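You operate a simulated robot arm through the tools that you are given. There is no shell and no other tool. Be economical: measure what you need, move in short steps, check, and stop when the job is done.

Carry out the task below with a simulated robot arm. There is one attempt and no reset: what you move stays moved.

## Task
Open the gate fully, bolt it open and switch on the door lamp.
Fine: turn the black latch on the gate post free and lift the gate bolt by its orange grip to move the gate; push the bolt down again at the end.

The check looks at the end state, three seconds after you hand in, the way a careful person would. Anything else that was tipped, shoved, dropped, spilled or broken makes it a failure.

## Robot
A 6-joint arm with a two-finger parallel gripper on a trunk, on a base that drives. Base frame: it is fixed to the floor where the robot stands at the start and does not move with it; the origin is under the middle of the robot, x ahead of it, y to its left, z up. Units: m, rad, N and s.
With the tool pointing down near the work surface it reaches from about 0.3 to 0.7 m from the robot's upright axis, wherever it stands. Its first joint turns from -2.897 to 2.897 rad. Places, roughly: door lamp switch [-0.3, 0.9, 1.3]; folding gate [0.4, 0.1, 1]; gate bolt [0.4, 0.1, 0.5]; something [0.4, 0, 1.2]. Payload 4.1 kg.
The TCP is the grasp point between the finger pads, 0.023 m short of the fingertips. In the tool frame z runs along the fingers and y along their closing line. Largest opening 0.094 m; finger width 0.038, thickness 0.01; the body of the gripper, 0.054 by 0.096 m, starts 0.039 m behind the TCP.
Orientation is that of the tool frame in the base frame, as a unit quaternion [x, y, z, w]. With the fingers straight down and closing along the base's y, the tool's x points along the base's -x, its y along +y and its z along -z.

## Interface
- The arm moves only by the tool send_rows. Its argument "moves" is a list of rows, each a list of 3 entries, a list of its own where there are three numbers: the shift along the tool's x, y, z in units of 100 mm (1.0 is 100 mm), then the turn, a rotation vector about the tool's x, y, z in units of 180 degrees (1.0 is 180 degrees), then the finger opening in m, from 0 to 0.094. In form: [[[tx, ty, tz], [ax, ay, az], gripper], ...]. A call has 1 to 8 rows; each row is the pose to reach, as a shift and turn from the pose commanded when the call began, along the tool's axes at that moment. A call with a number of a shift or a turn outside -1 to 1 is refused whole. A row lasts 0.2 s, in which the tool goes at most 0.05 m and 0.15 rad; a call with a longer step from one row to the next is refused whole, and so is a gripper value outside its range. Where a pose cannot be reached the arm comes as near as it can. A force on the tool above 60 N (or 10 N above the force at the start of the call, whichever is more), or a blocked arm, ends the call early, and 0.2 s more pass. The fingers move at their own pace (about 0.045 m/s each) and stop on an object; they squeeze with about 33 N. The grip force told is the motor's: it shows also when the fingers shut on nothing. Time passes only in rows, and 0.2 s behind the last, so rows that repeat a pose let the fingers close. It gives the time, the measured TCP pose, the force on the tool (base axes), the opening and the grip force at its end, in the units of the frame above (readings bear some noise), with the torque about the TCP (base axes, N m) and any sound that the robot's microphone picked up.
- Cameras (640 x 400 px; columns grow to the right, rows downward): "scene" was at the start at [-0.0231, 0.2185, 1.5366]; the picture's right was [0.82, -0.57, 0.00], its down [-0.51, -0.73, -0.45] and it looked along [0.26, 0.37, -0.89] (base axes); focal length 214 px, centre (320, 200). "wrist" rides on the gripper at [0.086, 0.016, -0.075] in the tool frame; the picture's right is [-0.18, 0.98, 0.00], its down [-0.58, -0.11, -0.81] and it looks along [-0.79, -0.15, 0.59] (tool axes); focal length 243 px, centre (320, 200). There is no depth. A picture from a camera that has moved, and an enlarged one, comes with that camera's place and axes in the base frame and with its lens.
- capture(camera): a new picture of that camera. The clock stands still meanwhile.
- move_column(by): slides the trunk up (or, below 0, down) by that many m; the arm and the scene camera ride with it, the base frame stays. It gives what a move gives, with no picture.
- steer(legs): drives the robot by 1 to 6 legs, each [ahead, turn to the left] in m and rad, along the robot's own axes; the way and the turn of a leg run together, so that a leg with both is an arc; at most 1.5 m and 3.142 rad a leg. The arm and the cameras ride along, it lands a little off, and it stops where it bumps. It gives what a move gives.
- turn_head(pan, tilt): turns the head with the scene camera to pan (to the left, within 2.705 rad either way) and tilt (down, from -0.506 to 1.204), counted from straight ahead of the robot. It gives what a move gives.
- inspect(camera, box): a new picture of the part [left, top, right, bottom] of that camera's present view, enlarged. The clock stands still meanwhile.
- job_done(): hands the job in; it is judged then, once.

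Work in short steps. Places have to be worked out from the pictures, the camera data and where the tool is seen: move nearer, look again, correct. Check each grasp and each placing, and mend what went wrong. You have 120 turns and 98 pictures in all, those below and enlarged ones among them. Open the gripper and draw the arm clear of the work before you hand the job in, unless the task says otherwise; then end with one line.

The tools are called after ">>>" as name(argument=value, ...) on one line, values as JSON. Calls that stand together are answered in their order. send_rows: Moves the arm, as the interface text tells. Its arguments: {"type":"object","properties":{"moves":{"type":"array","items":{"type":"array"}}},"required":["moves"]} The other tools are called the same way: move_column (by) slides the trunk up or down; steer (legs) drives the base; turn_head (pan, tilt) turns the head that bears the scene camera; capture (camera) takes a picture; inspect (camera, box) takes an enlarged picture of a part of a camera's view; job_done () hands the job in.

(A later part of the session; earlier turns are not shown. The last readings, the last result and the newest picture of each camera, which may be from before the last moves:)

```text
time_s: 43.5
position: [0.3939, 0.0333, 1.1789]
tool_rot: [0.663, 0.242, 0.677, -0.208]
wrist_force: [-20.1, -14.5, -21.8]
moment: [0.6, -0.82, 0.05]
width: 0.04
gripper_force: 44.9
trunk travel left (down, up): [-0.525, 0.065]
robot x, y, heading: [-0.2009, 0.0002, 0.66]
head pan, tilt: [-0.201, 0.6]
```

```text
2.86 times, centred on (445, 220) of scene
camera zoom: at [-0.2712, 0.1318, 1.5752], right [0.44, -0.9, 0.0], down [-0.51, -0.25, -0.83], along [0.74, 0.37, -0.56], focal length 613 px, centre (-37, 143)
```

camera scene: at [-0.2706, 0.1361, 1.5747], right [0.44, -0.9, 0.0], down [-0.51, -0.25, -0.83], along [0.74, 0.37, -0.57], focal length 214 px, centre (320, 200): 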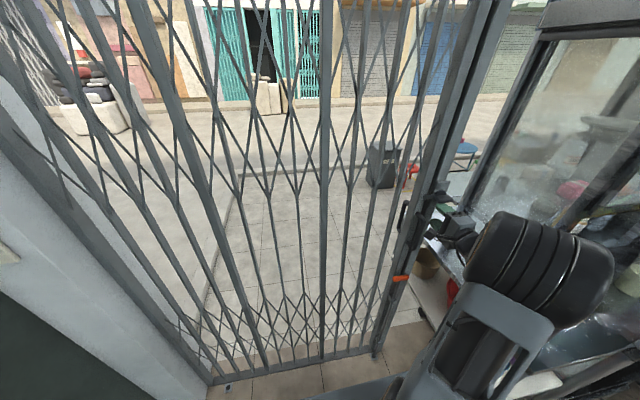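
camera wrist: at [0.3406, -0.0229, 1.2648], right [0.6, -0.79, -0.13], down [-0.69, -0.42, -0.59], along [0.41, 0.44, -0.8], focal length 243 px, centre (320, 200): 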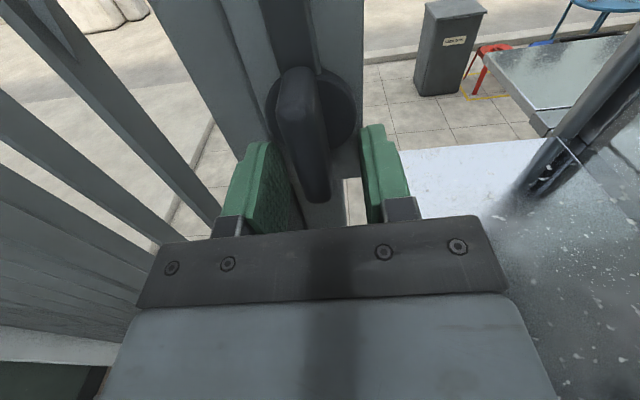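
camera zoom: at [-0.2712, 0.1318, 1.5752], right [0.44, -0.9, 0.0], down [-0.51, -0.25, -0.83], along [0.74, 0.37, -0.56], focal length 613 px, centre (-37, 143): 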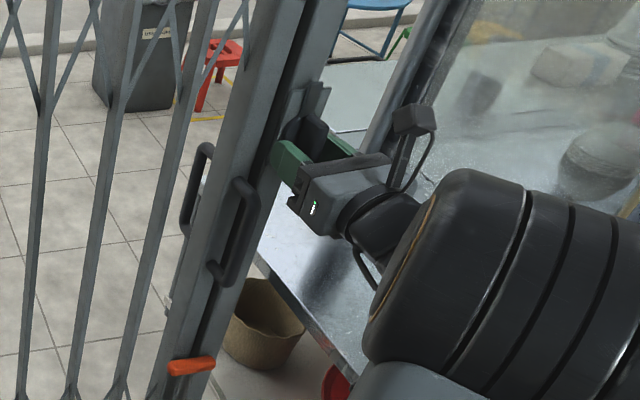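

The latch stands vertical now, tongue clear of the stile. I open and withdraw straight back, then check.

>>> send_rows(moves=[[[0, 0, 0], [0, 0, 0], 0.06], [[0, 0, 0], [0, 0, 0], 0.06], [[0, 0, -0.3], [0, 0, 0], 0.06], [[0, 0, -0.7], [0, 0, 0], 0.06], [[0, 0, -1.0], [0, 0, 0], 0.06]])

>>> capture(camera="wrist")

>>> inspect(camera="scene", box=[390, 150, 500, 290])

```text
time_s: 44.7
position: [0.3158, -0.0266, 1.1805]
tool_rot: [0.659, 0.245, 0.681, -0.206]
wrist_force: [-0.6, 0.2, 0.3]
moment: [0.0, -0.01, -0.04]
width: 0.06
gripper_force: 0.1
trunk travel left (down, up): [-0.525, 0.065]
robot x, y, heading: [-0.2013, 0.002, 0.659]
head pan, tilt: [-0.201, 0.6]
```

```text
60 pictures are left
camera wrist: at [0.2624, -0.0819, 1.2658], right [0.6, -0.79, -0.12], down [-0.68, -0.42, -0.6], along [0.42, 0.44, -0.79], focal length 243 px, centre (320, 200)
```

wrist: 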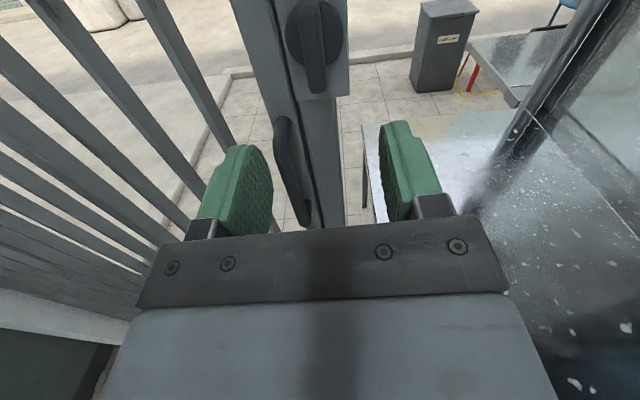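

```text
2.86 times, centred on (445, 220) of scene
camera zoom: at [-0.2697, 0.1343, 1.5755], right [0.44, -0.9, 0.0], down [-0.51, -0.25, -0.83], along [0.74, 0.37, -0.56], focal length 613 px, centre (-37, 143)
```

zoom: 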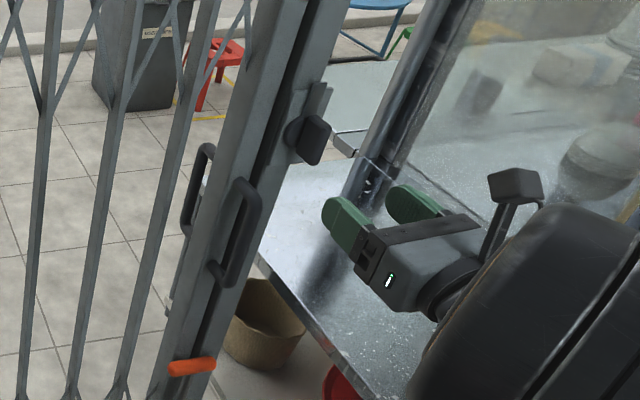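

The latch stays free. The orange grip lies along the gate at about (0.37, 0.086, 0.805). I shift left clear of the cart, turn the fingers back to closing vertically, and lower the trunk 0.35 m.

>>> send_rows(moves=[[[0, -0.2, 0], [0, 0, -0.047], 0.06], [[0, -0.4, 0], [0, 0, -0.094], 0.06], [[0, -0.6, 0], [0, 0, -0.141], 0.06], [[0, -0.8, 0], [0, 0, -0.188], 0.06], [[0, -0.8, 0], [0, 0, -0.235], 0.06], [[0, -0.8, 0], [0, 0, -0.282], 0.06], [[0, -0.8, 0], [0, 0, -0.329], 0.06], [[0, -0.8, 0], [0, 0, -0.376], 0.06]])

>>> send_rows(moves=[[[0, 0, 0], [0, 0, -0.047], 0.06], [[0, 0, 0], [0, 0, -0.094], 0.06], [[0, 0, 0], [0, 0, -0.107], 0.06]])

>>> move_column(by=-0.35)

>>> capture(camera="wrist")

>>> capture(camera="scene")

```text
time_s: 46.5
position: [0.2674, 0.0376, 1.1766]
tool_rot: [0.411, 0.571, 0.679, 0.208]
wrist_force: [-0.1, -0.4, -0.2]
moment: [-0.03, -0.03, 0.02]
width: 0.0601
gripper_force: 0.0
trunk travel left (down, up): [-0.525, 0.065]
robot x, y, heading: [-0.1974, -0.0015, 0.661]
head pan, tilt: [-0.201, 0.6]
```

```text
time_s: 47.3
position: [0.2694, 0.0382, 1.1765]
tool_rot: [0.31, 0.631, 0.636, 0.319]
wrist_force: [0.6, 0.4, 0.2]
moment: [-0.03, 0.02, 0.01]
width: 0.0603
gripper_force: 0.0
trunk travel left (down, up): [-0.525, 0.065]
robot x, y, heading: [-0.2029, 0.0005, 0.657]
head pan, tilt: [-0.201, 0.6]
```

```text
time_s: 50.8
position: [0.2681, 0.0368, 0.8255]
tool_rot: [0.31, 0.632, 0.635, 0.318]
wrist_force: [-0.1, -0.1, -1.3]
moment: [-0.01, -0.04, -0.01]
width: 0.0599
gripper_force: 0.0
trunk travel left (down, up): [-0.175, 0.415]
robot x, y, heading: [-0.2028, -0.0015, 0.659]
head pan, tilt: [-0.201, 0.6]
```

```text
58 pictures are left
camera wrist: at [0.1558, 0.0603, 0.8401], right [0.1, -0.15, 0.98], down [-0.29, -0.95, -0.11], along [0.95, -0.27, -0.14], focal length 243 px, centre (320, 200)
```

wrist: 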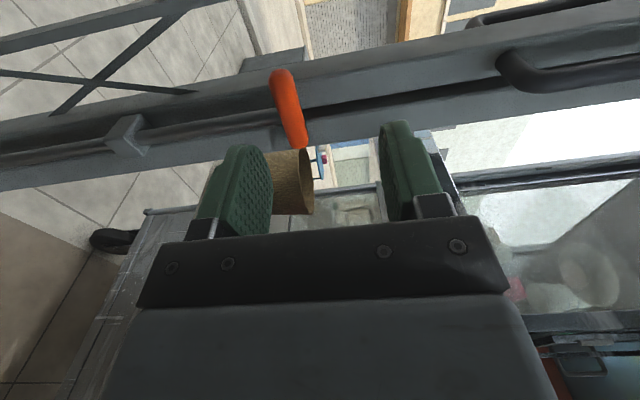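

```text
57 pictures are left
camera scene: at [-0.2694, 0.1344, 1.2256], right [0.44, -0.9, 0.0], down [-0.51, -0.25, -0.83], along [0.74, 0.37, -0.56], focal length 214 px, centre (320, 200)
```

scene: 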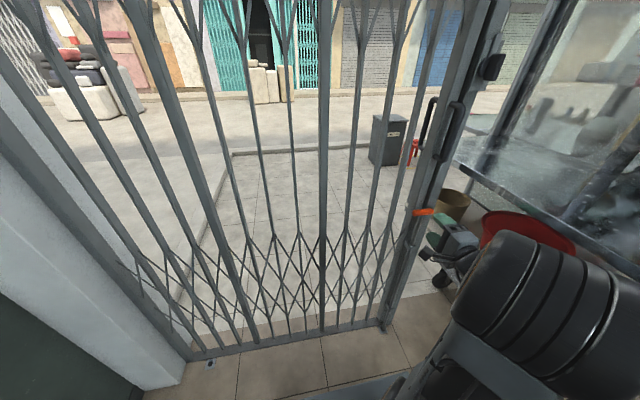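

The grip shows slightly below and right of centre, ~9 cm ahead. I align and advance part-way.

>>> send_rows(moves=[[[-0.15, -0.2, 0.0], [0, 0, 0], 0.06], [[-0.15, -0.2, 0.25], [0, 0, 0], 0.06], [[-0.15, -0.2, 0.5], [0, 0, 0], 0.06]])

>>> capture(camera="wrist")

>>> inspect(camera="scene", box=[380, 170, 480, 290])

```text
time_s: 51.6
position: [0.3171, 0.0546, 0.8061]
tool_rot: [0.311, 0.631, 0.635, 0.318]
wrist_force: [0.0, -0.3, 0.5]
moment: [-0.03, 0.0, -0.01]
width: 0.06
gripper_force: 0.1
trunk travel left (down, up): [-0.175, 0.415]
robot x, y, heading: [-0.202, -0.0012, 0.663]
head pan, tilt: [-0.201, 0.6]
```

```text
56 pictures are left
camera wrist: at [0.2049, 0.0781, 0.8204], right [0.1, -0.15, 0.98], down [-0.29, -0.95, -0.11], along [0.95, -0.27, -0.14], focal length 243 px, centre (320, 200)
```

wrist: 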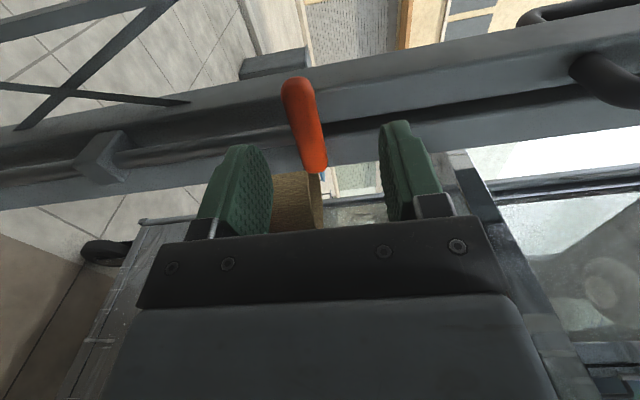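

```text
3.33 times, centred on (430, 230) of scene
camera zoom: at [-0.2695, 0.1343, 1.2255], right [0.44, -0.9, 0.0], down [-0.51, -0.25, -0.83], along [0.74, 0.37, -0.56], focal length 715 px, centre (-47, 100)
```

zoom: 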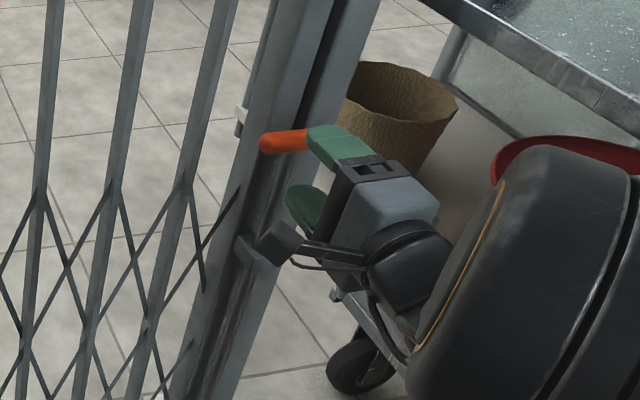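

The grip is vertically between the fingers. I advance 4 cm more and look.

>>> send_rows(moves=[[[0, -0.05, 0.2], [0, 0, 0], 0.06], [[0, -0.05, 0.4], [0, 0, 0], 0.06]])

>>> capture(camera="wrist")

```text
time_s: 52.3
position: [0.3449, 0.0748, 0.8022]
tool_rot: [0.314, 0.631, 0.634, 0.318]
wrist_force: [-30.7, -10.4, 6.8]
moment: [-0.39, 0.75, -0.34]
width: 0.0568
gripper_force: 0.0
trunk travel left (down, up): [-0.175, 0.415]
robot x, y, heading: [-0.204, 0.0, 0.648]
head pan, tilt: [-0.201, 0.6]
stopped in row 2: the force on the tool passed its limit (the readings are from after the stop); the commanded pose is now the measured one
```

```text
54 pictures are left
camera wrist: at [0.2328, 0.0992, 0.8158], right [0.1, -0.15, 0.98], down [-0.29, -0.95, -0.11], along [0.95, -0.28, -0.14], focal length 243 px, centre (320, 200)
```

wrist: 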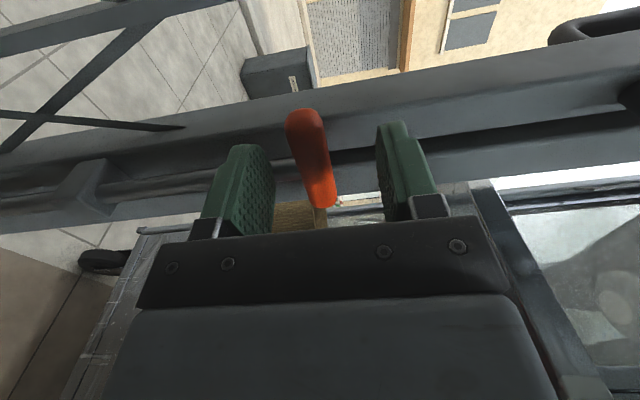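

The fingertips touch the stile; the grip already lies between the pads. I back off 8 mm and close on it.

>>> send_rows(moves=[[[0, 0, -0.08], [0, 0, 0], 0.06], [[0, 0, -0.08], [0, 0, 0], 0.03], [[0, 0, -0.08], [0, 0, 0], 0.0], [[0, 0, -0.08], [0, 0, 0], 0.0], [[0, 0, -0.08], [0, 0, 0], 0.0]])

>>> capture(camera="wrist")

```text
time_s: 53.5
position: [0.3421, 0.0722, 0.7996]
tool_rot: [0.315, 0.631, 0.633, 0.317]
wrist_force: [-0.2, -0.6, 0.3]
moment: [0.01, 0.01, 0.01]
width: 0.0002
gripper_force: 30.2
trunk travel left (down, up): [-0.175, 0.415]
robot x, y, heading: [-0.2023, -0.0001, 0.657]
head pan, tilt: [-0.201, 0.6]
```

```text
53 pictures are left
camera wrist: at [0.2295, 0.0955, 0.8142], right [0.11, -0.15, 0.98], down [-0.29, -0.95, -0.11], along [0.95, -0.28, -0.14], focal length 243 px, centre (320, 200)
```

wrist: 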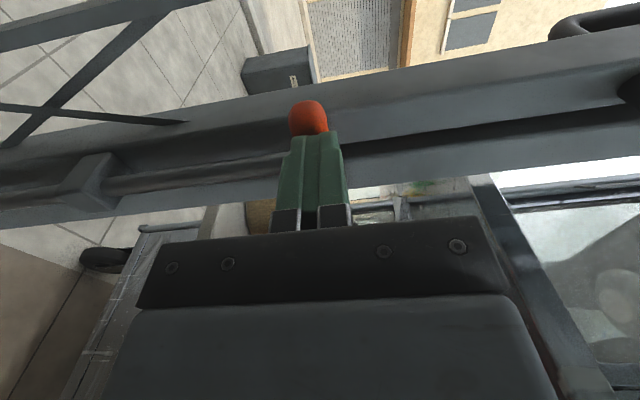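

The fingers closed on nothing: the grip is slightly deeper, tilted, nearer to me at its right end (about s=0.19). I retreat, open, shift 3.7 cm right and approach there.

>>> send_rows(moves=[[[0, 0, -0.2], [0, 0, 0], 0.05], [[-0.2, 0, -0.2], [0, 0, 0], 0.05], [[-0.37, -0.03, -0.2], [0, 0, 0], 0.05], [[-0.37, -0.03, 0.0], [0, 0, 0], 0.05]])

>>> capture(camera="wrist")

>>> inspect(camera="scene", box=[390, 170, 460, 260])

```text
time_s: 54.5
position: [0.3635, 0.0415, 0.7969]
tool_rot: [0.314, 0.632, 0.633, 0.318]
wrist_force: [-0.3, -0.3, 0.4]
moment: [0.01, 0.0, 0.0]
width: 0.0501
gripper_force: 0.0
trunk travel left (down, up): [-0.175, 0.415]
robot x, y, heading: [-0.1976, -0.0026, 0.66]
head pan, tilt: [-0.201, 0.6]
```

```text
52 pictures are left
camera wrist: at [0.2517, 0.0662, 0.8106], right [0.11, -0.15, 0.98], down [-0.29, -0.95, -0.11], along [0.95, -0.28, -0.14], focal length 243 px, centre (320, 200)
```

wrist: 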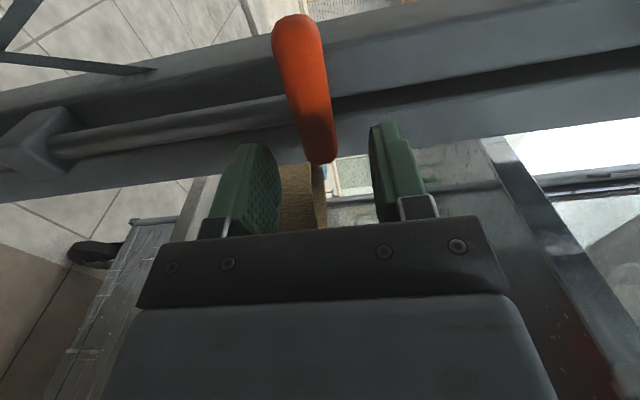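

```text
4.44 times, centred on (425, 215) of scene
camera zoom: at [-0.2699, 0.134, 1.2255], right [0.44, -0.9, 0.0], down [-0.51, -0.25, -0.83], along [0.74, 0.36, -0.56], focal length 953 px, centre (-147, 133)
```

zoom: 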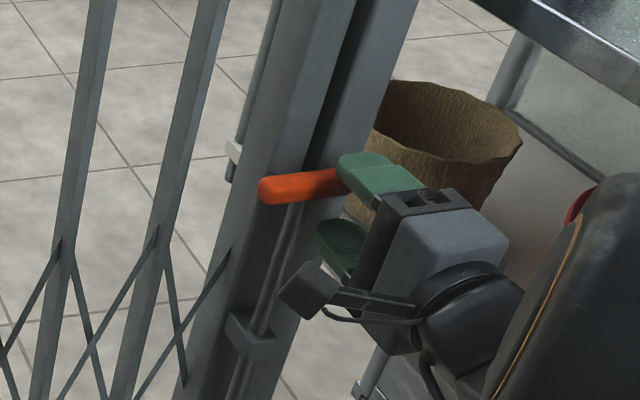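

Now I see it: the orange grip is a T-bar on top of the bolt rod, and my lower finger had hit the rod. I'll turn the fingers to close horizontally and clamp the rod right under the T-bar.

>>> send_rows(moves=[[[0, 0, -0.4], [0, 0, 0.047], 0.05], [[0.1, 0, -0.6], [0, 0, 0.094], 0.05], [[0.22, 0, -0.6], [0, 0, 0.141], 0.05], [[0.22, -0.1, -0.6], [0, 0, 0.188], 0.05], [[0.22, -0.2, -0.6], [0, 0, 0.235], 0.05], [[0.22, -0.3, -0.6], [0, 0, 0.282], 0.05], [[0.22, -0.3, -0.6], [0, 0, 0.329], 0.05], [[0.22, -0.3, -0.6], [0, 0, 0.376], 0.05]])

>>> send_rows(moves=[[[0, 0, 0], [0, 0, 0.047], 0.05], [[0, 0, 0], [0, 0, 0.094], 0.05], [[0, 0, 0], [0, 0, 0.124], 0.05], [[0, 0, 0], [0, 0, 0.124], 0.05]])

>>> capture(camera="wrist")

>>> inspect(camera="scene", box=[380, 170, 480, 290])

```text
time_s: 56.3
position: [0.3018, 0.0243, 0.7677]
tool_rot: [0.613, 0.349, 0.703, -0.09]
wrist_force: [0.2, 1.1, 0.3]
moment: [-0.03, -0.01, 0.01]
width: 0.0498
gripper_force: 0.0
trunk travel left (down, up): [-0.175, 0.415]
robot x, y, heading: [-0.2028, -0.0074, 0.654]
head pan, tilt: [-0.201, 0.6]
```

```text
time_s: 57.3
position: [0.303, 0.0246, 0.7668]
tool_rot: [0.669, 0.224, 0.672, -0.224]
wrist_force: [0.3, -0.1, -0.2]
moment: [0.03, 0.0, 0.03]
width: 0.05
gripper_force: 0.0
trunk travel left (down, up): [-0.175, 0.415]
robot x, y, heading: [-0.1998, 0.0001, 0.654]
head pan, tilt: [-0.201, 0.6]
```

```text
50 pictures are left
camera wrist: at [0.2519, -0.0342, 0.8519], right [0.59, -0.79, -0.18], down [-0.71, -0.4, -0.58], along [0.39, 0.48, -0.79], focal length 243 px, centre (320, 200)
```

wrist: 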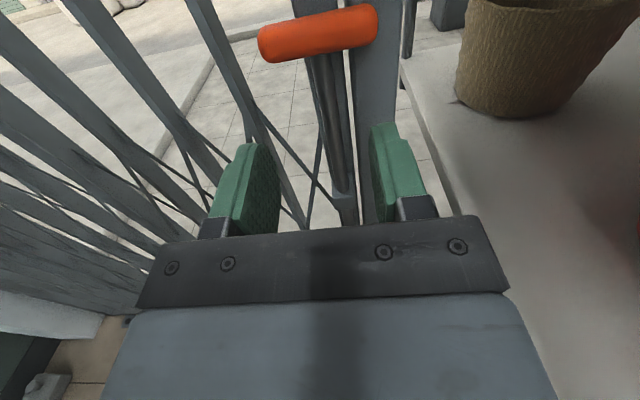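

```text
3.33 times, centred on (430, 230) of scene
camera zoom: at [-0.2697, 0.1341, 1.2255], right [0.44, -0.9, 0.0], down [-0.51, -0.25, -0.83], along [0.74, 0.36, -0.56], focal length 715 px, centre (-47, 100)
```

zoom: 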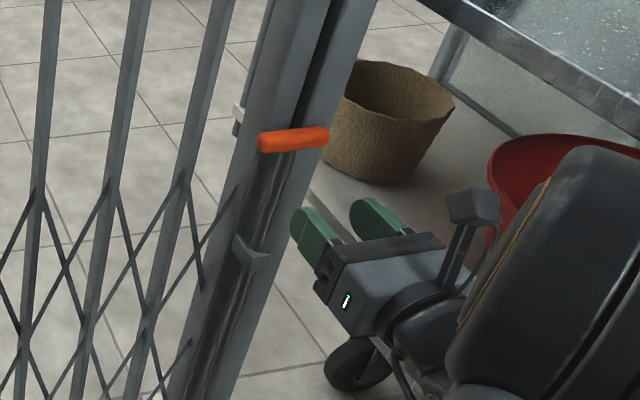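

The rod is centred between the fingers under the T-bar. I advance 8 cm onto it, slightly lower and right, then close.

>>> send_rows(moves=[[[-0.06, 0.06, 0.2], [0, 0, 0], 0.05], [[-0.06, 0.06, 0.4], [0, 0, 0], 0.05], [[-0.06, 0.06, 0.6], [0, 0, 0], 0.05], [[-0.06, 0.06, 0.76], [0, 0, 0], 0.05]])

>>> capture(camera="wrist")

```text
time_s: 58.3
position: [0.3658, 0.0637, 0.7606]
tool_rot: [0.669, 0.224, 0.672, -0.224]
wrist_force: [0.7, 0.2, 0.1]
moment: [-0.01, 0.0, 0.02]
width: 0.0499
gripper_force: 0.0
trunk travel left (down, up): [-0.175, 0.415]
robot x, y, heading: [-0.2017, 0.002, 0.656]
head pan, tilt: [-0.201, 0.6]
```

```text
48 pictures are left
camera wrist: at [0.3157, 0.0048, 0.8465], right [0.59, -0.79, -0.18], down [-0.71, -0.4, -0.58], along [0.39, 0.47, -0.79], focal length 243 px, centre (320, 200)
```

wrist: 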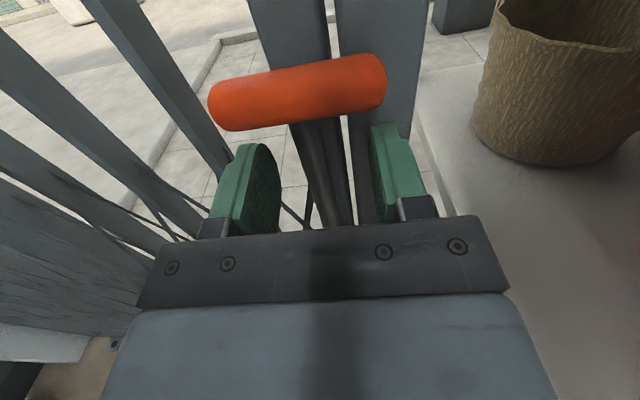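

Close to right depth; I go 1.2 cm further and close on the rod.

>>> send_rows(moves=[[[0, 0.02, 0.12], [0, 0, 0], 0.05], [[0, 0.02, 0.12], [0, 0, 0], 0.02], [[0, 0.02, 0.12], [0, 0, 0], 0.0], [[0, 0.02, 0.12], [0, 0, 0], 0.0], [[0, 0.02, 0.12], [0, 0, 0], 0.0]])

>>> capture(camera="wrist")

```text
time_s: 59.5
position: [0.3744, 0.0718, 0.761]
tool_rot: [0.668, 0.227, 0.672, -0.226]
wrist_force: [-32.2, -1.2, -1.1]
moment: [-0.37, 0.15, -0.62]
width: 0.0196
gripper_force: 33.3
trunk travel left (down, up): [-0.175, 0.415]
robot x, y, heading: [-0.2037, 0.0004, 0.659]
head pan, tilt: [-0.201, 0.6]
```

```text
47 pictures are left
camera wrist: at [0.3248, 0.0127, 0.8465], right [0.6, -0.78, -0.18], down [-0.71, -0.4, -0.58], along [0.39, 0.48, -0.79], focal length 243 px, centre (320, 200)
```

wrist: 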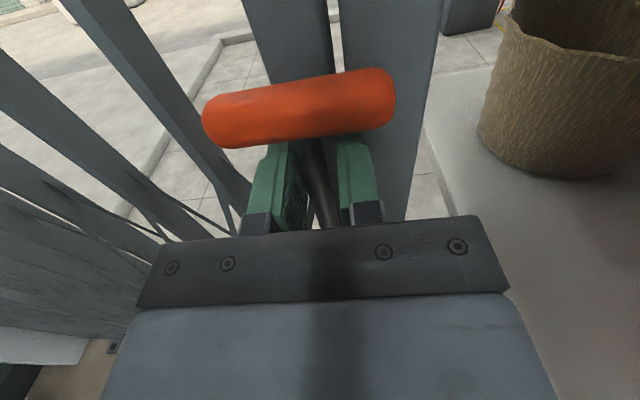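

The rod is held (19.6 mm). I relax the push and lift 4 cm, watching the force.

>>> send_rows(moves=[[[0, 0, -0.06], [0, 0, 0], 0.0], [[0.1, 0, -0.06], [0, 0, 0], 0.0], [[0.2, 0, -0.06], [0, 0, 0], 0.0], [[0.3, 0, -0.06], [0, 0, 0], 0.0], [[0.4, 0, -0.06], [0, 0, 0], 0.0]])

>>> turn_head(pan=-0.2, tilt=0.8)

>>> capture(camera="scene")

```text
time_s: 60.7
position: [0.3732, 0.0731, 0.7998]
tool_rot: [0.669, 0.229, 0.671, -0.224]
wrist_force: [4.6, 47.5, -1.7]
moment: [0.62, 0.48, 0.21]
width: 0.0133
gripper_force: 45.1
trunk travel left (down, up): [-0.175, 0.415]
robot x, y, heading: [-0.1988, -0.0025, 0.657]
head pan, tilt: [-0.201, 0.6]
```

```text
time_s: 61.4
position: [0.3729, 0.0723, 0.8001]
tool_rot: [0.669, 0.228, 0.671, -0.224]
wrist_force: [4.0, 47.0, -0.5]
moment: [0.68, 0.49, 0.24]
width: 0.0132
gripper_force: 45.1
trunk travel left (down, up): [-0.175, 0.415]
robot x, y, heading: [-0.2005, -0.0035, 0.663]
head pan, tilt: [-0.201, 0.799]
```

```text
46 pictures are left
camera scene: at [-0.2774, 0.1343, 1.2083], right [0.45, -0.89, 0.0], down [-0.64, -0.32, -0.7], along [0.62, 0.31, -0.72], focal length 214 px, centre (320, 200)
```

scene: 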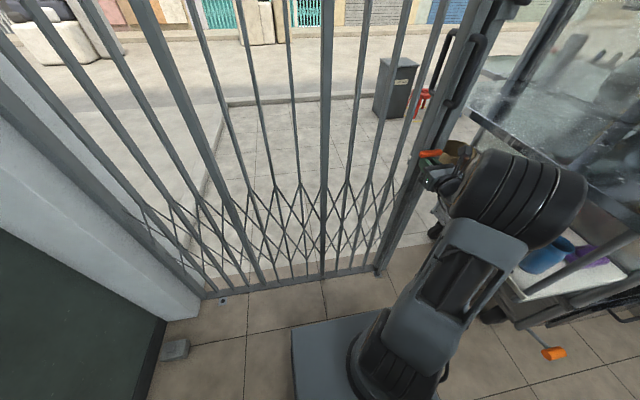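

Lateral force 47 N now, and width 13 mm; I check whether the bolt actually rose.

>>> capture(camera="wrist")

>>> inspect(camera="scene", box=[360, 130, 480, 290])

```text
45 pictures are left
camera wrist: at [0.3226, 0.0149, 0.886], right [0.6, -0.78, -0.18], down [-0.7, -0.4, -0.58], along [0.38, 0.47, -0.79], focal length 243 px, centre (320, 200)
```

wrist: 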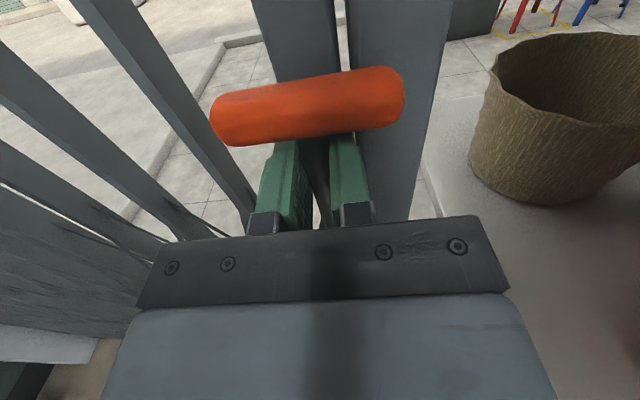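

```text
2.50 times, centred on (420, 210) of scene
camera zoom: at [-0.2774, 0.1343, 1.2083], right [0.45, -0.89, 0.0], down [-0.64, -0.32, -0.7], along [0.62, 0.31, -0.72], focal length 536 px, centre (70, 175)
```

zoom: 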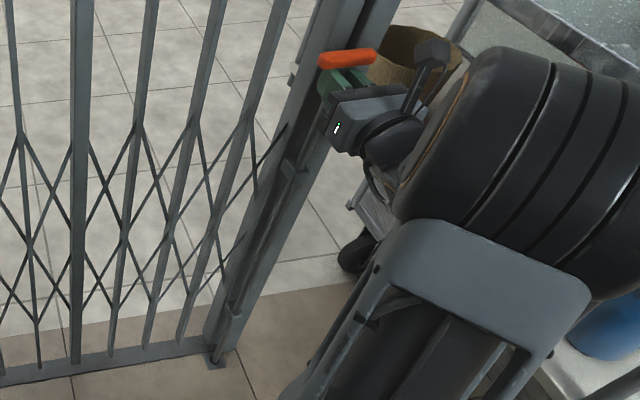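

The bolt rose with the hand. I relieve the side load and lift 2 cm more.

>>> send_rows(moves=[[[0.0, -0.035, 0.03], [0, 0, 0], 0.0], [[0.1, -0.035, 0.03], [0, 0, 0], 0.0], [[0.2, -0.035, 0.03], [0, 0, 0], 0.0]])

>>> inspect(camera="scene", box=[380, 200, 420, 290])

```text
time_s: 62.2
position: [0.3718, 0.074, 0.8221]
tool_rot: [0.67, 0.225, 0.672, -0.222]
wrist_force: [-3.9, 25.6, -3.5]
moment: [-0.24, 1.23, 0.2]
width: 0.013
gripper_force: 45.0
trunk travel left (down, up): [-0.175, 0.415]
robot x, y, heading: [-0.2002, 0.0015, 0.661]
head pan, tilt: [-0.201, 0.799]
```

```text
4.44 times, centred on (400, 245) of scene
camera zoom: at [-0.2773, 0.1333, 1.2084], right [0.44, -0.9, 0.0], down [-0.64, -0.32, -0.7], along [0.63, 0.31, -0.72], focal length 953 px, centre (-36, 0)
```

zoom: 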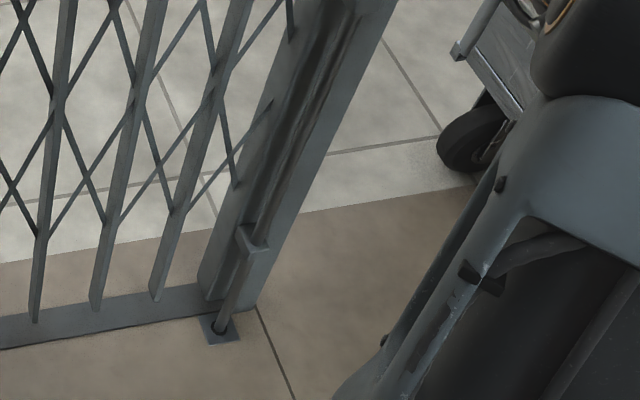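

The rod's lower end seems right at the floor socket. I lift another 3 cm.

>>> send_rows(moves=[[[0.1, -0.02, 0.01], [0, 0, 0], 0.0], [[0.2, -0.02, 0.01], [0, 0, 0], 0.0], [[0.3, -0.02, 0.01], [0, 0, 0], 0.0]])

>>> inspect(camera="scene", box=[380, 200, 420, 290])

```text
time_s: 63.0
position: [0.3728, 0.0729, 0.8511]
tool_rot: [0.67, 0.223, 0.673, -0.222]
wrist_force: [-4.5, 5.5, -2.3]
moment: [-0.38, 1.2, 0.05]
width: 0.0134
gripper_force: 45.0
trunk travel left (down, up): [-0.175, 0.415]
robot x, y, heading: [-0.2027, -0.0038, 0.655]
head pan, tilt: [-0.201, 0.799]
```

```text
4.44 times, centred on (400, 245) of scene
camera zoom: at [-0.277, 0.1319, 1.2086], right [0.44, -0.9, 0.0], down [-0.64, -0.31, -0.7], along [0.63, 0.31, -0.72], focal length 953 px, centre (-36, 0)
```

zoom: 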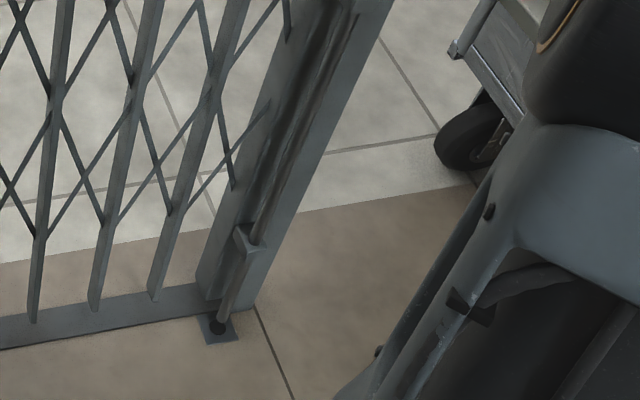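

The rod is now visibly above the socket. I try sliding the gate left 4 cm.

>>> send_rows(moves=[[[0, -0.1, 0], [0, 0, 0], 0.0], [[0, -0.2, 0], [0, 0, 0], 0.0], [[0, -0.3, 0], [0, 0, 0], 0.0], [[0, -0.4, 0], [0, 0, 0], 0.0]])

>>> capture(camera="scene")

```text
time_s: 64.0
position: [0.348, 0.1062, 0.8504]
tool_rot: [0.669, 0.224, 0.672, -0.224]
wrist_force: [-3.6, -15.1, -0.9]
moment: [0.6, -0.39, -0.15]
width: 0.0135
gripper_force: 45.3
trunk travel left (down, up): [-0.175, 0.415]
robot x, y, heading: [-0.2038, -0.0027, 0.655]
head pan, tilt: [-0.201, 0.799]
```

```text
41 pictures are left
camera scene: at [-0.2773, 0.1295, 1.2088], right [0.44, -0.9, 0.0], down [-0.64, -0.31, -0.7], along [0.63, 0.31, -0.72], focal length 214 px, centre (320, 200)
```

scene: 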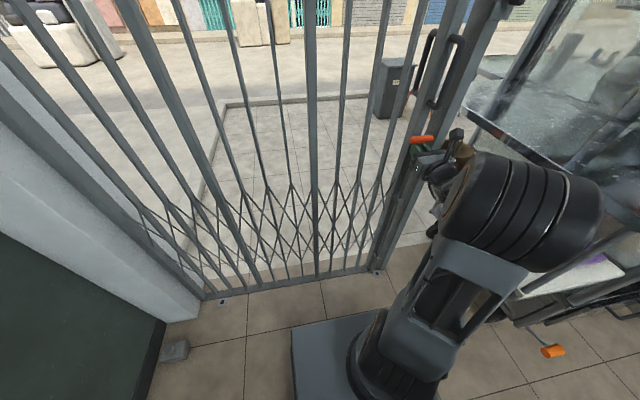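

The gate slides easily. A second floor socket is seen near (−0.134, 0.788), so the total travel is ~0.87 m along (−0.596, 0.803). I continue sliding 30 cm.

>>> send_rows(moves=[[[0, -0.25, 0], [0, 0, 0], 0.0], [[0, -0.5, 0], [0, 0, 0], 0.0], [[0, -0.75, 0], [0, 0, 0], 0.0], [[0, -1.0, 0], [0, 0, 0], 0.0]])

>>> send_rows(moves=[[[0, -0.25, 0], [0, 0, 0], 0.0], [[0, -0.5, 0], [0, 0, 0], 0.0], [[0, -0.75, 0], [0, 0, 0], 0.0], [[0, -1.0, 0], [0, 0, 0], 0.0]])

>>> send_rows(moves=[[[0, -0.25, 0], [0, 0, 0], 0.0], [[0, -0.5, 0], [0, 0, 0], 0.0], [[0, -0.75, 0], [0, 0, 0], 0.0], [[0, -1.0, 0], [0, 0, 0], 0.0]])

>>> capture(camera="scene")

```text
time_s: 65.0
position: [0.2871, 0.189, 0.8509]
tool_rot: [0.668, 0.227, 0.672, -0.225]
wrist_force: [11.1, 5.5, -1.5]
moment: [0.57, 0.01, -0.04]
width: 0.0129
gripper_force: 44.9
trunk travel left (down, up): [-0.175, 0.415]
robot x, y, heading: [-0.1996, -0.0024, 0.66]
head pan, tilt: [-0.201, 0.799]
```

```text
time_s: 66.0
position: [0.2315, 0.2622, 0.8522]
tool_rot: [0.669, 0.228, 0.671, -0.227]
wrist_force: [19.0, 4.0, -0.9]
moment: [0.62, -0.23, -0.05]
width: 0.0133
gripper_force: 44.6
out of reach, approached as far as the arm can: row 4
trunk travel left (down, up): [-0.175, 0.415]
robot x, y, heading: [-0.2033, -0.0014, 0.66]
head pan, tilt: [-0.201, 0.799]
```

```text
time_s: 67.0
position: [0.2263, 0.259, 0.8601]
tool_rot: [0.67, 0.226, 0.67, -0.226]
wrist_force: [34.8, 5.5, 1.0]
moment: [0.37, -0.32, -0.22]
width: 0.0129
gripper_force: 45.0
out of reach, approached as far as the arm can: row 1, 2, 3, 4
trunk travel left (down, up): [-0.175, 0.415]
robot x, y, heading: [-0.1969, -0.0045, 0.654]
head pan, tilt: [-0.201, 0.799]
```

```text
40 pictures are left
camera scene: at [-0.2735, 0.1315, 1.2089], right [0.44, -0.9, 0.0], down [-0.65, -0.31, -0.7], along [0.62, 0.31, -0.72], focal length 214 px, centre (320, 200)
```

scene: 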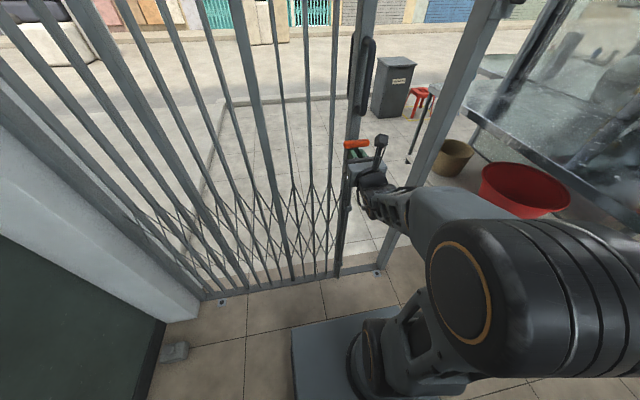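

The arm hit its inner reach limit (too close to the trunk). I'll lower the bolt to rest on the floor, let go, reposition the base farther back and left, and regrasp.

>>> send_rows(moves=[[[0, 0.05, 0], [0, 0, 0], 0.0], [[-0.15, 0.05, 0], [0, 0, 0], 0.0], [[-0.3, 0.05, 0], [0, 0, 0], 0.0], [[-0.4, 0.05, 0], [0, 0, 0], 0.0]])

>>> inspect(camera="scene", box=[300, 130, 420, 290])

```text
time_s: 68.0
position: [0.2284, 0.2548, 0.8184]
tool_rot: [0.67, 0.228, 0.671, -0.223]
wrist_force: [18.7, 31.2, -0.4]
moment: [0.47, 0.28, 0.2]
width: 0.0133
gripper_force: 45.4
out of reach, approached as far as the arm can: row 4
trunk travel left (down, up): [-0.175, 0.415]
robot x, y, heading: [-0.2025, -0.0005, 0.656]
head pan, tilt: [-0.201, 0.799]
```

```text
2.50 times, centred on (360, 210) of scene
camera zoom: at [-0.2754, 0.1337, 1.2084], right [0.44, -0.9, 0.0], down [-0.64, -0.32, -0.7], along [0.62, 0.31, -0.72], focal length 536 px, centre (220, 175)
```

zoom: 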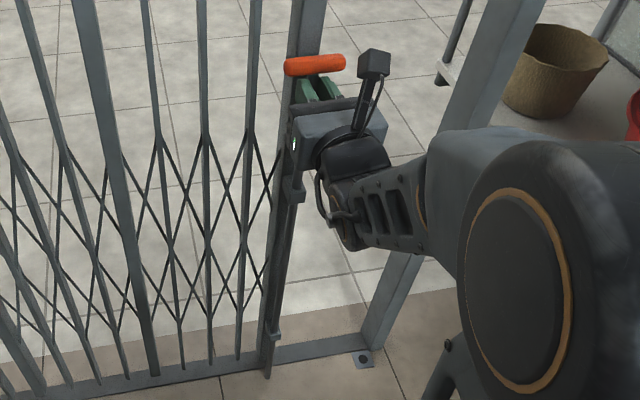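

The bolt is about at floor level. I open the fingers and look whether it stays.

>>> send_rows(moves=[[[0, 0, 0], [0, 0, 0], 0.05], [[0, 0, 0], [0, 0, 0], 0.05], [[0, 0, 0], [0, 0, 0], 0.05], [[0, 0, 0], [0, 0, 0], 0.05]])

>>> capture(camera="wrist")

```text
time_s: 69.0
position: [0.2272, 0.2533, 0.8201]
tool_rot: [0.669, 0.227, 0.671, -0.226]
wrist_force: [-0.7, 0.1, -0.1]
moment: [-0.02, 0.01, 0.04]
width: 0.05
gripper_force: 0.2
trunk travel left (down, up): [-0.175, 0.415]
robot x, y, heading: [-0.2047, -0.0032, 0.663]
head pan, tilt: [-0.201, 0.799]
```

```text
38 pictures are left
camera wrist: at [0.1767, 0.1946, 0.9049], right [0.6, -0.78, -0.18], down [-0.71, -0.4, -0.58], along [0.38, 0.48, -0.79], focal length 243 px, centre (320, 200)
```

wrist: 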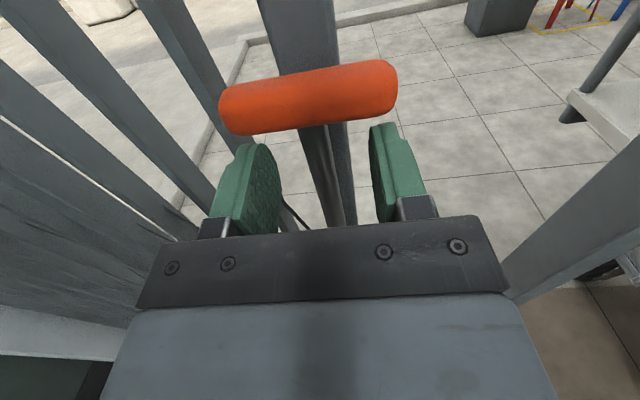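

The bolt stays put. I drive back 0.28, then jog left 0.27 m, ending square to the gate.

>>> steer(legs=[[-0.28, 0.0], [0.0, 0.9], [0.35, 0.0], [0.0, -0.9]])

>>> turn_head(pan=0.1, tilt=0.7)

>>> capture(camera="scene")

```text
time_s: 77.5
position: [0.0168, 0.4229, 0.8201]
tool_rot: [0.67, 0.221, 0.673, -0.22]
wrist_force: [0.6, 0.2, -0.7]
moment: [0.02, 0.02, 0.0]
width: 0.0501
gripper_force: 0.0
trunk travel left (down, up): [-0.175, 0.415]
robot x, y, heading: [-0.4174, 0.1804, 0.642]
head pan, tilt: [-0.201, 0.799]
```

```text
time_s: 78.3
position: [0.0181, 0.4241, 0.8189]
tool_rot: [0.67, 0.222, 0.673, -0.221]
wrist_force: [0.3, 1.0, 0.2]
moment: [0.01, 0.03, -0.01]
width: 0.05
gripper_force: 0.0
trunk travel left (down, up): [-0.175, 0.415]
robot x, y, heading: [-0.4142, 0.1767, 0.644]
head pan, tilt: [0.099, 0.7]
```

```text
37 pictures are left
camera scene: at [-0.5001, 0.3339, 1.2169], right [0.67, -0.74, 0.0], down [-0.48, -0.43, -0.76], along [0.56, 0.52, -0.64], focal length 214 px, centre (320, 200)
```

scene: 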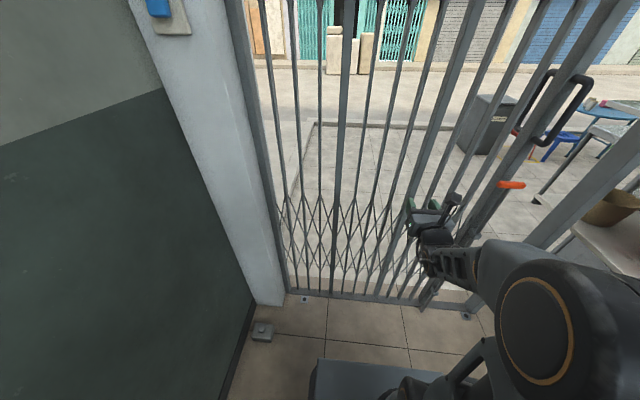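

Robot now sits at the intended place. The bolt rod is ~0.26 m right of the hand; I move right along the gate, staying 3–4 cm clear, and look.

>>> send_rows(moves=[[[0, 0.4, -0.1], [0, 0, 0], 0.05], [[0, 0.8, -0.1], [0, 0, 0], 0.05], [[0, 0.9, -0.1], [0, 0, 0], 0.05]])

>>> send_rows(moves=[[[0, 0.4, 0], [0, 0, 0], 0.05], [[0, 0.8, 0], [0, 0, 0], 0.05], [[0, 0.9, 0], [0, 0, 0], 0.05]])

>>> send_rows(moves=[[[0, 0.4, 0], [0, 0, 0], 0.05], [[0, 0.8, 0], [0, 0, 0], 0.05], [[0, 0.82, 0], [0, 0, 0], 0.05]])

>>> capture(camera="wrist")

```text
time_s: 79.1
position: [0.0633, 0.345, 0.8211]
tool_rot: [0.671, 0.221, 0.673, -0.22]
wrist_force: [0.4, -0.7, -0.4]
moment: [-0.02, 0.04, -0.01]
width: 0.05
gripper_force: 0.1
trunk travel left (down, up): [-0.175, 0.415]
robot x, y, heading: [-0.4181, 0.1759, 0.642]
head pan, tilt: [0.099, 0.7]
```

```text
time_s: 79.9
position: [0.1153, 0.2721, 0.8199]
tool_rot: [0.67, 0.222, 0.673, -0.221]
wrist_force: [0.1, 0.2, 0.7]
moment: [-0.02, -0.02, 0.0]
width: 0.0501
gripper_force: 0.0
trunk travel left (down, up): [-0.175, 0.415]
robot x, y, heading: [-0.4152, 0.1788, 0.642]
head pan, tilt: [0.099, 0.7]
```

```text
time_s: 80.7
position: [0.1644, 0.2066, 0.8197]
tool_rot: [0.671, 0.222, 0.673, -0.221]
wrist_force: [0.6, -0.4, -0.1]
moment: [0.01, 0.02, -0.03]
width: 0.0502
gripper_force: 0.1
trunk travel left (down, up): [-0.175, 0.415]
robot x, y, heading: [-0.4169, 0.1769, 0.642]
head pan, tilt: [0.099, 0.7]
```

```text
36 pictures are left
camera wrist: at [0.1136, 0.148, 0.9054], right [0.59, -0.79, -0.18], down [-0.71, -0.39, -0.58], along [0.39, 0.47, -0.79], focal length 243 px, centre (320, 200)
```

wrist: 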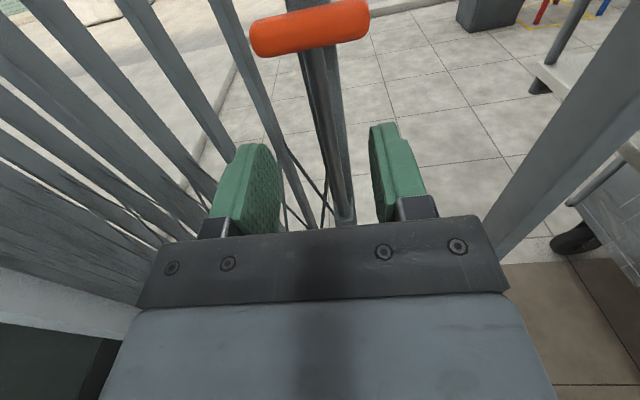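

Aligned. I advance 8 cm onto the rod and close.

>>> send_rows(moves=[[[0, 0, 0.25], [0, 0, 0], 0.05], [[0, 0, 0.5], [0, 0, 0], 0.05], [[0, 0, 0.7], [0, 0, 0], 0.05], [[0, 0, 0.82], [0, 0, 0], 0.05], [[0, 0, 0.82], [0, 0, 0], 0.02], [[0, 0, 0.82], [0, 0, 0], 0.0], [[0, 0, 0.82], [0, 0, 0], 0.0], [[0, 0, 0.82], [0, 0, 0], 0.0]])

>>> capture(camera="wrist")

```text
time_s: 82.5
position: [0.2305, 0.2564, 0.8211]
tool_rot: [0.671, 0.222, 0.672, -0.221]
wrist_force: [0.4, 1.6, -0.8]
moment: [0.5, -0.16, 0.02]
width: 0.0135
gripper_force: 44.9
trunk travel left (down, up): [-0.175, 0.415]
robot x, y, heading: [-0.4184, 0.1751, 0.64]
head pan, tilt: [0.099, 0.7]
```

```text
35 pictures are left
camera wrist: at [0.1799, 0.1988, 0.9056], right [0.59, -0.79, -0.18], down [-0.71, -0.39, -0.58], along [0.39, 0.47, -0.79], focal length 243 px, centre (320, 200)
```

wrist: 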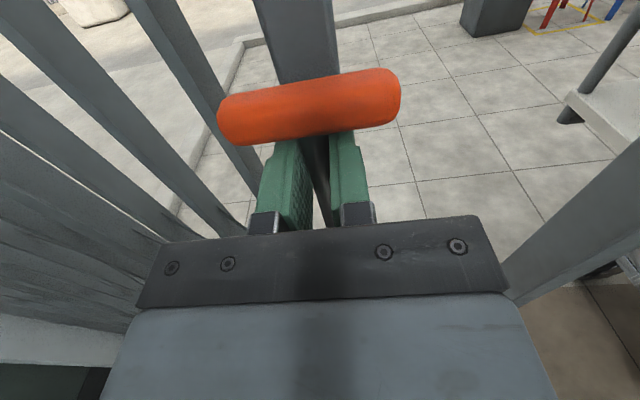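

Gripped with low forces. I lift 2.5 cm to clear the floor and slide the gate left.

>>> send_rows(moves=[[[0.12, 0, 0], [0, 0, 0], 0.0], [[0.25, 0, 0], [0, 0, 0], 0.0], [[0.25, -0.25, 0], [0, 0, 0], 0.0], [[0.25, -0.5, 0], [0, 0, 0], 0.0], [[0.25, -0.75, 0], [0, 0, 0], 0.0], [[0.25, -1.0, 0], [0, 0, 0], 0.0]])

>>> send_rows(moves=[[[0, -0.25, 0], [0, 0, 0], 0.0], [[0, -0.5, 0], [0, 0, 0], 0.0], [[0, -0.75, 0], [0, 0, 0], 0.0], [[0, -1.0, 0], [0, 0, 0], 0.0]])

>>> send_rows(moves=[[[0, -0.25, 0], [0, 0, 0], 0.0], [[0, -0.5, 0], [0, 0, 0], 0.0], [[0, -0.75, 0], [0, 0, 0], 0.0], [[0, -1.0, 0], [0, 0, 0], 0.0]])

>>> capture(camera="scene")

```text
time_s: 83.9
position: [0.1691, 0.3403, 0.8454]
tool_rot: [0.67, 0.225, 0.671, -0.224]
wrist_force: [-1.0, -0.9, -1.6]
moment: [-0.34, 1.06, -0.12]
width: 0.0134
gripper_force: 45.1
trunk travel left (down, up): [-0.175, 0.415]
robot x, y, heading: [-0.4178, 0.1802, 0.646]
head pan, tilt: [0.099, 0.7]
```

```text
time_s: 84.9
position: [0.1098, 0.4181, 0.845]
tool_rot: [0.669, 0.225, 0.672, -0.223]
wrist_force: [5.4, 1.7, -1.3]
moment: [0.42, 0.22, -0.1]
width: 0.0131
gripper_force: 44.8
trunk travel left (down, up): [-0.175, 0.415]
robot x, y, heading: [-0.4164, 0.1761, 0.645]
head pan, tilt: [0.099, 0.7]
```

```text
time_s: 85.9
position: [0.0718, 0.4672, 0.8477]
tool_rot: [0.669, 0.227, 0.67, -0.227]
wrist_force: [19.2, -3.4, -1.6]
moment: [0.71, -0.56, -0.25]
width: 0.0134
gripper_force: 44.7
out of reach, approached as far as the arm can: row 3, 4
trunk travel left (down, up): [-0.175, 0.415]
robot x, y, heading: [-0.413, 0.1731, 0.64]
head pan, tilt: [0.099, 0.7]
```

```text
34 pictures are left
camera scene: at [-0.4979, 0.3336, 1.2171], right [0.68, -0.74, 0.0], down [-0.48, -0.43, -0.76], along [0.56, 0.52, -0.64], focal length 214 px, centre (320, 200)
```

scene: 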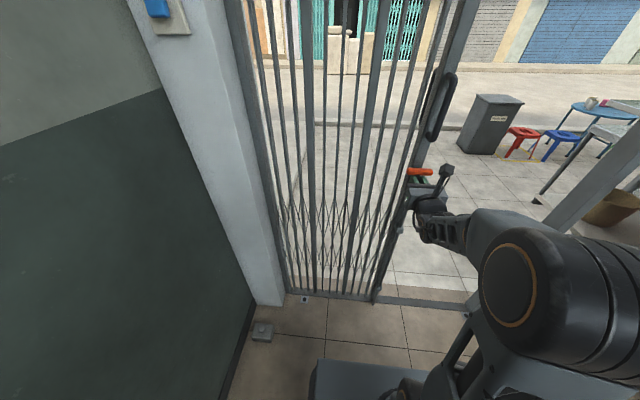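

The arm sticks again when the hand gets in front of the trunk—probably a wrist alignment (forearm in line with the tool). I'll set the bolt down, release, raise the trunk so the forearm slopes down to the tool, and regrasp.

>>> send_rows(moves=[[[0, 0.03, 0], [0, 0, 0], 0.0], [[-0.13, 0.03, 0], [0, 0, 0], 0.0], [[-0.25, 0.03, 0], [0, 0, 0], 0.0], [[-0.25, 0.03, 0], [0, 0, 0], 0.05], [[-0.25, 0.03, 0], [0, 0, 0], 0.05], [[-0.25, 0.03, -0.25], [0, 0, 0], 0.05], [[-0.25, 0.03, -0.5], [0, 0, 0], 0.05], [[-0.25, 0.03, -0.7], [0, 0, 0], 0.05]])

>>> capture(camera="wrist")

```text
time_s: 87.7
position: [0.0165, 0.423, 0.8245]
tool_rot: [0.67, 0.222, 0.673, -0.221]
wrist_force: [0.3, 0.2, -0.3]
moment: [-0.01, 0.0, 0.02]
width: 0.0499
gripper_force: 0.0
out of reach, approached as far as the arm can: row 2, 3, 4, 5
trunk travel left (down, up): [-0.175, 0.415]
robot x, y, heading: [-0.4161, 0.1776, 0.642]
head pan, tilt: [0.099, 0.7]
```

```text
33 pictures are left
camera wrist: at [-0.0343, 0.3655, 0.9103], right [0.59, -0.79, -0.18], down [-0.71, -0.39, -0.58], along [0.39, 0.47, -0.79], focal length 243 px, centre (320, 200)
```

wrist: 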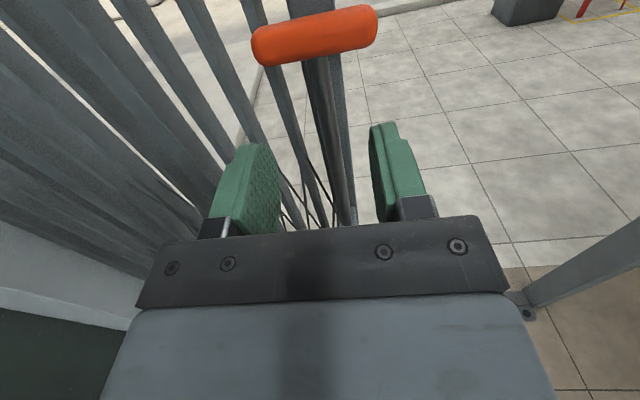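

Backed off fine. I raise the trunk 0.2 m and bring the hand back down by 0.2 m.

>>> move_column(by=0.2)

>>> send_rows(moves=[[[-0.33, 0, 0], [0, 0, 0], 0.05], [[-0.67, 0, 0], [0, 0, 0], 0.05], [[-1.0, 0, 0], [0, 0, 0], 0.05]])

>>> send_rows(moves=[[[-0.33, 0, 0], [0, 0, 0], 0.05], [[-0.67, 0, 0], [0, 0, 0], 0.05], [[-1.0, 0, 0], [0, 0, 0], 0.05]])

>>> capture(camera="wrist")

>>> capture(camera="scene")

```text
time_s: 89.8
position: [0.0178, 0.424, 1.025]
tool_rot: [0.67, 0.222, 0.673, -0.221]
wrist_force: [-0.5, 0.3, 0.2]
moment: [-0.02, 0.0, -0.02]
width: 0.05
gripper_force: 0.0
trunk travel left (down, up): [-0.375, 0.215]
robot x, y, heading: [-0.4141, 0.1783, 0.641]
head pan, tilt: [0.099, 0.7]
```

```text
time_s: 90.6
position: [0.0192, 0.4176, 0.9236]
tool_rot: [0.669, 0.225, 0.672, -0.223]
wrist_force: [0.3, -0.1, -0.7]
moment: [-0.02, 0.0, -0.01]
width: 0.0501
gripper_force: 0.0
out of reach, approached as far as the arm can: row 2, 3
trunk travel left (down, up): [-0.375, 0.215]
robot x, y, heading: [-0.4162, 0.1733, 0.646]
head pan, tilt: [0.099, 0.7]
```

```text
time_s: 91.4
position: [0.022, 0.4129, 0.8249]
tool_rot: [0.669, 0.224, 0.673, -0.223]
wrist_force: [-0.5, 0.3, 0.1]
moment: [0.01, 0.01, -0.02]
width: 0.0499
gripper_force: 0.1
out of reach, approached as far as the arm can: row 2, 3
trunk travel left (down, up): [-0.375, 0.215]
robot x, y, heading: [-0.4167, 0.1783, 0.647]
head pan, tilt: [0.099, 0.7]
```

```text
32 pictures are left
camera wrist: at [-0.0293, 0.3553, 0.9095], right [0.59, -0.79, -0.18], down [-0.71, -0.4, -0.58], along [0.39, 0.47, -0.79], focal length 243 px, centre (320, 200)
```

wrist: 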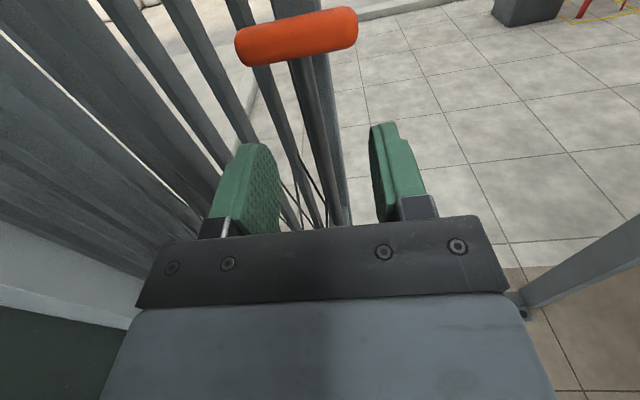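

```text
31 pictures are left
camera scene: at [-0.5, 0.3337, 1.4169], right [0.68, -0.74, 0.0], down [-0.47, -0.43, -0.77], along [0.56, 0.52, -0.64], focal length 214 px, centre (320, 200)
```

scene: 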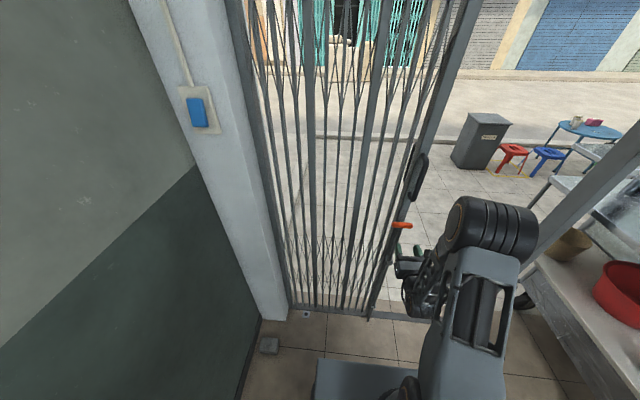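

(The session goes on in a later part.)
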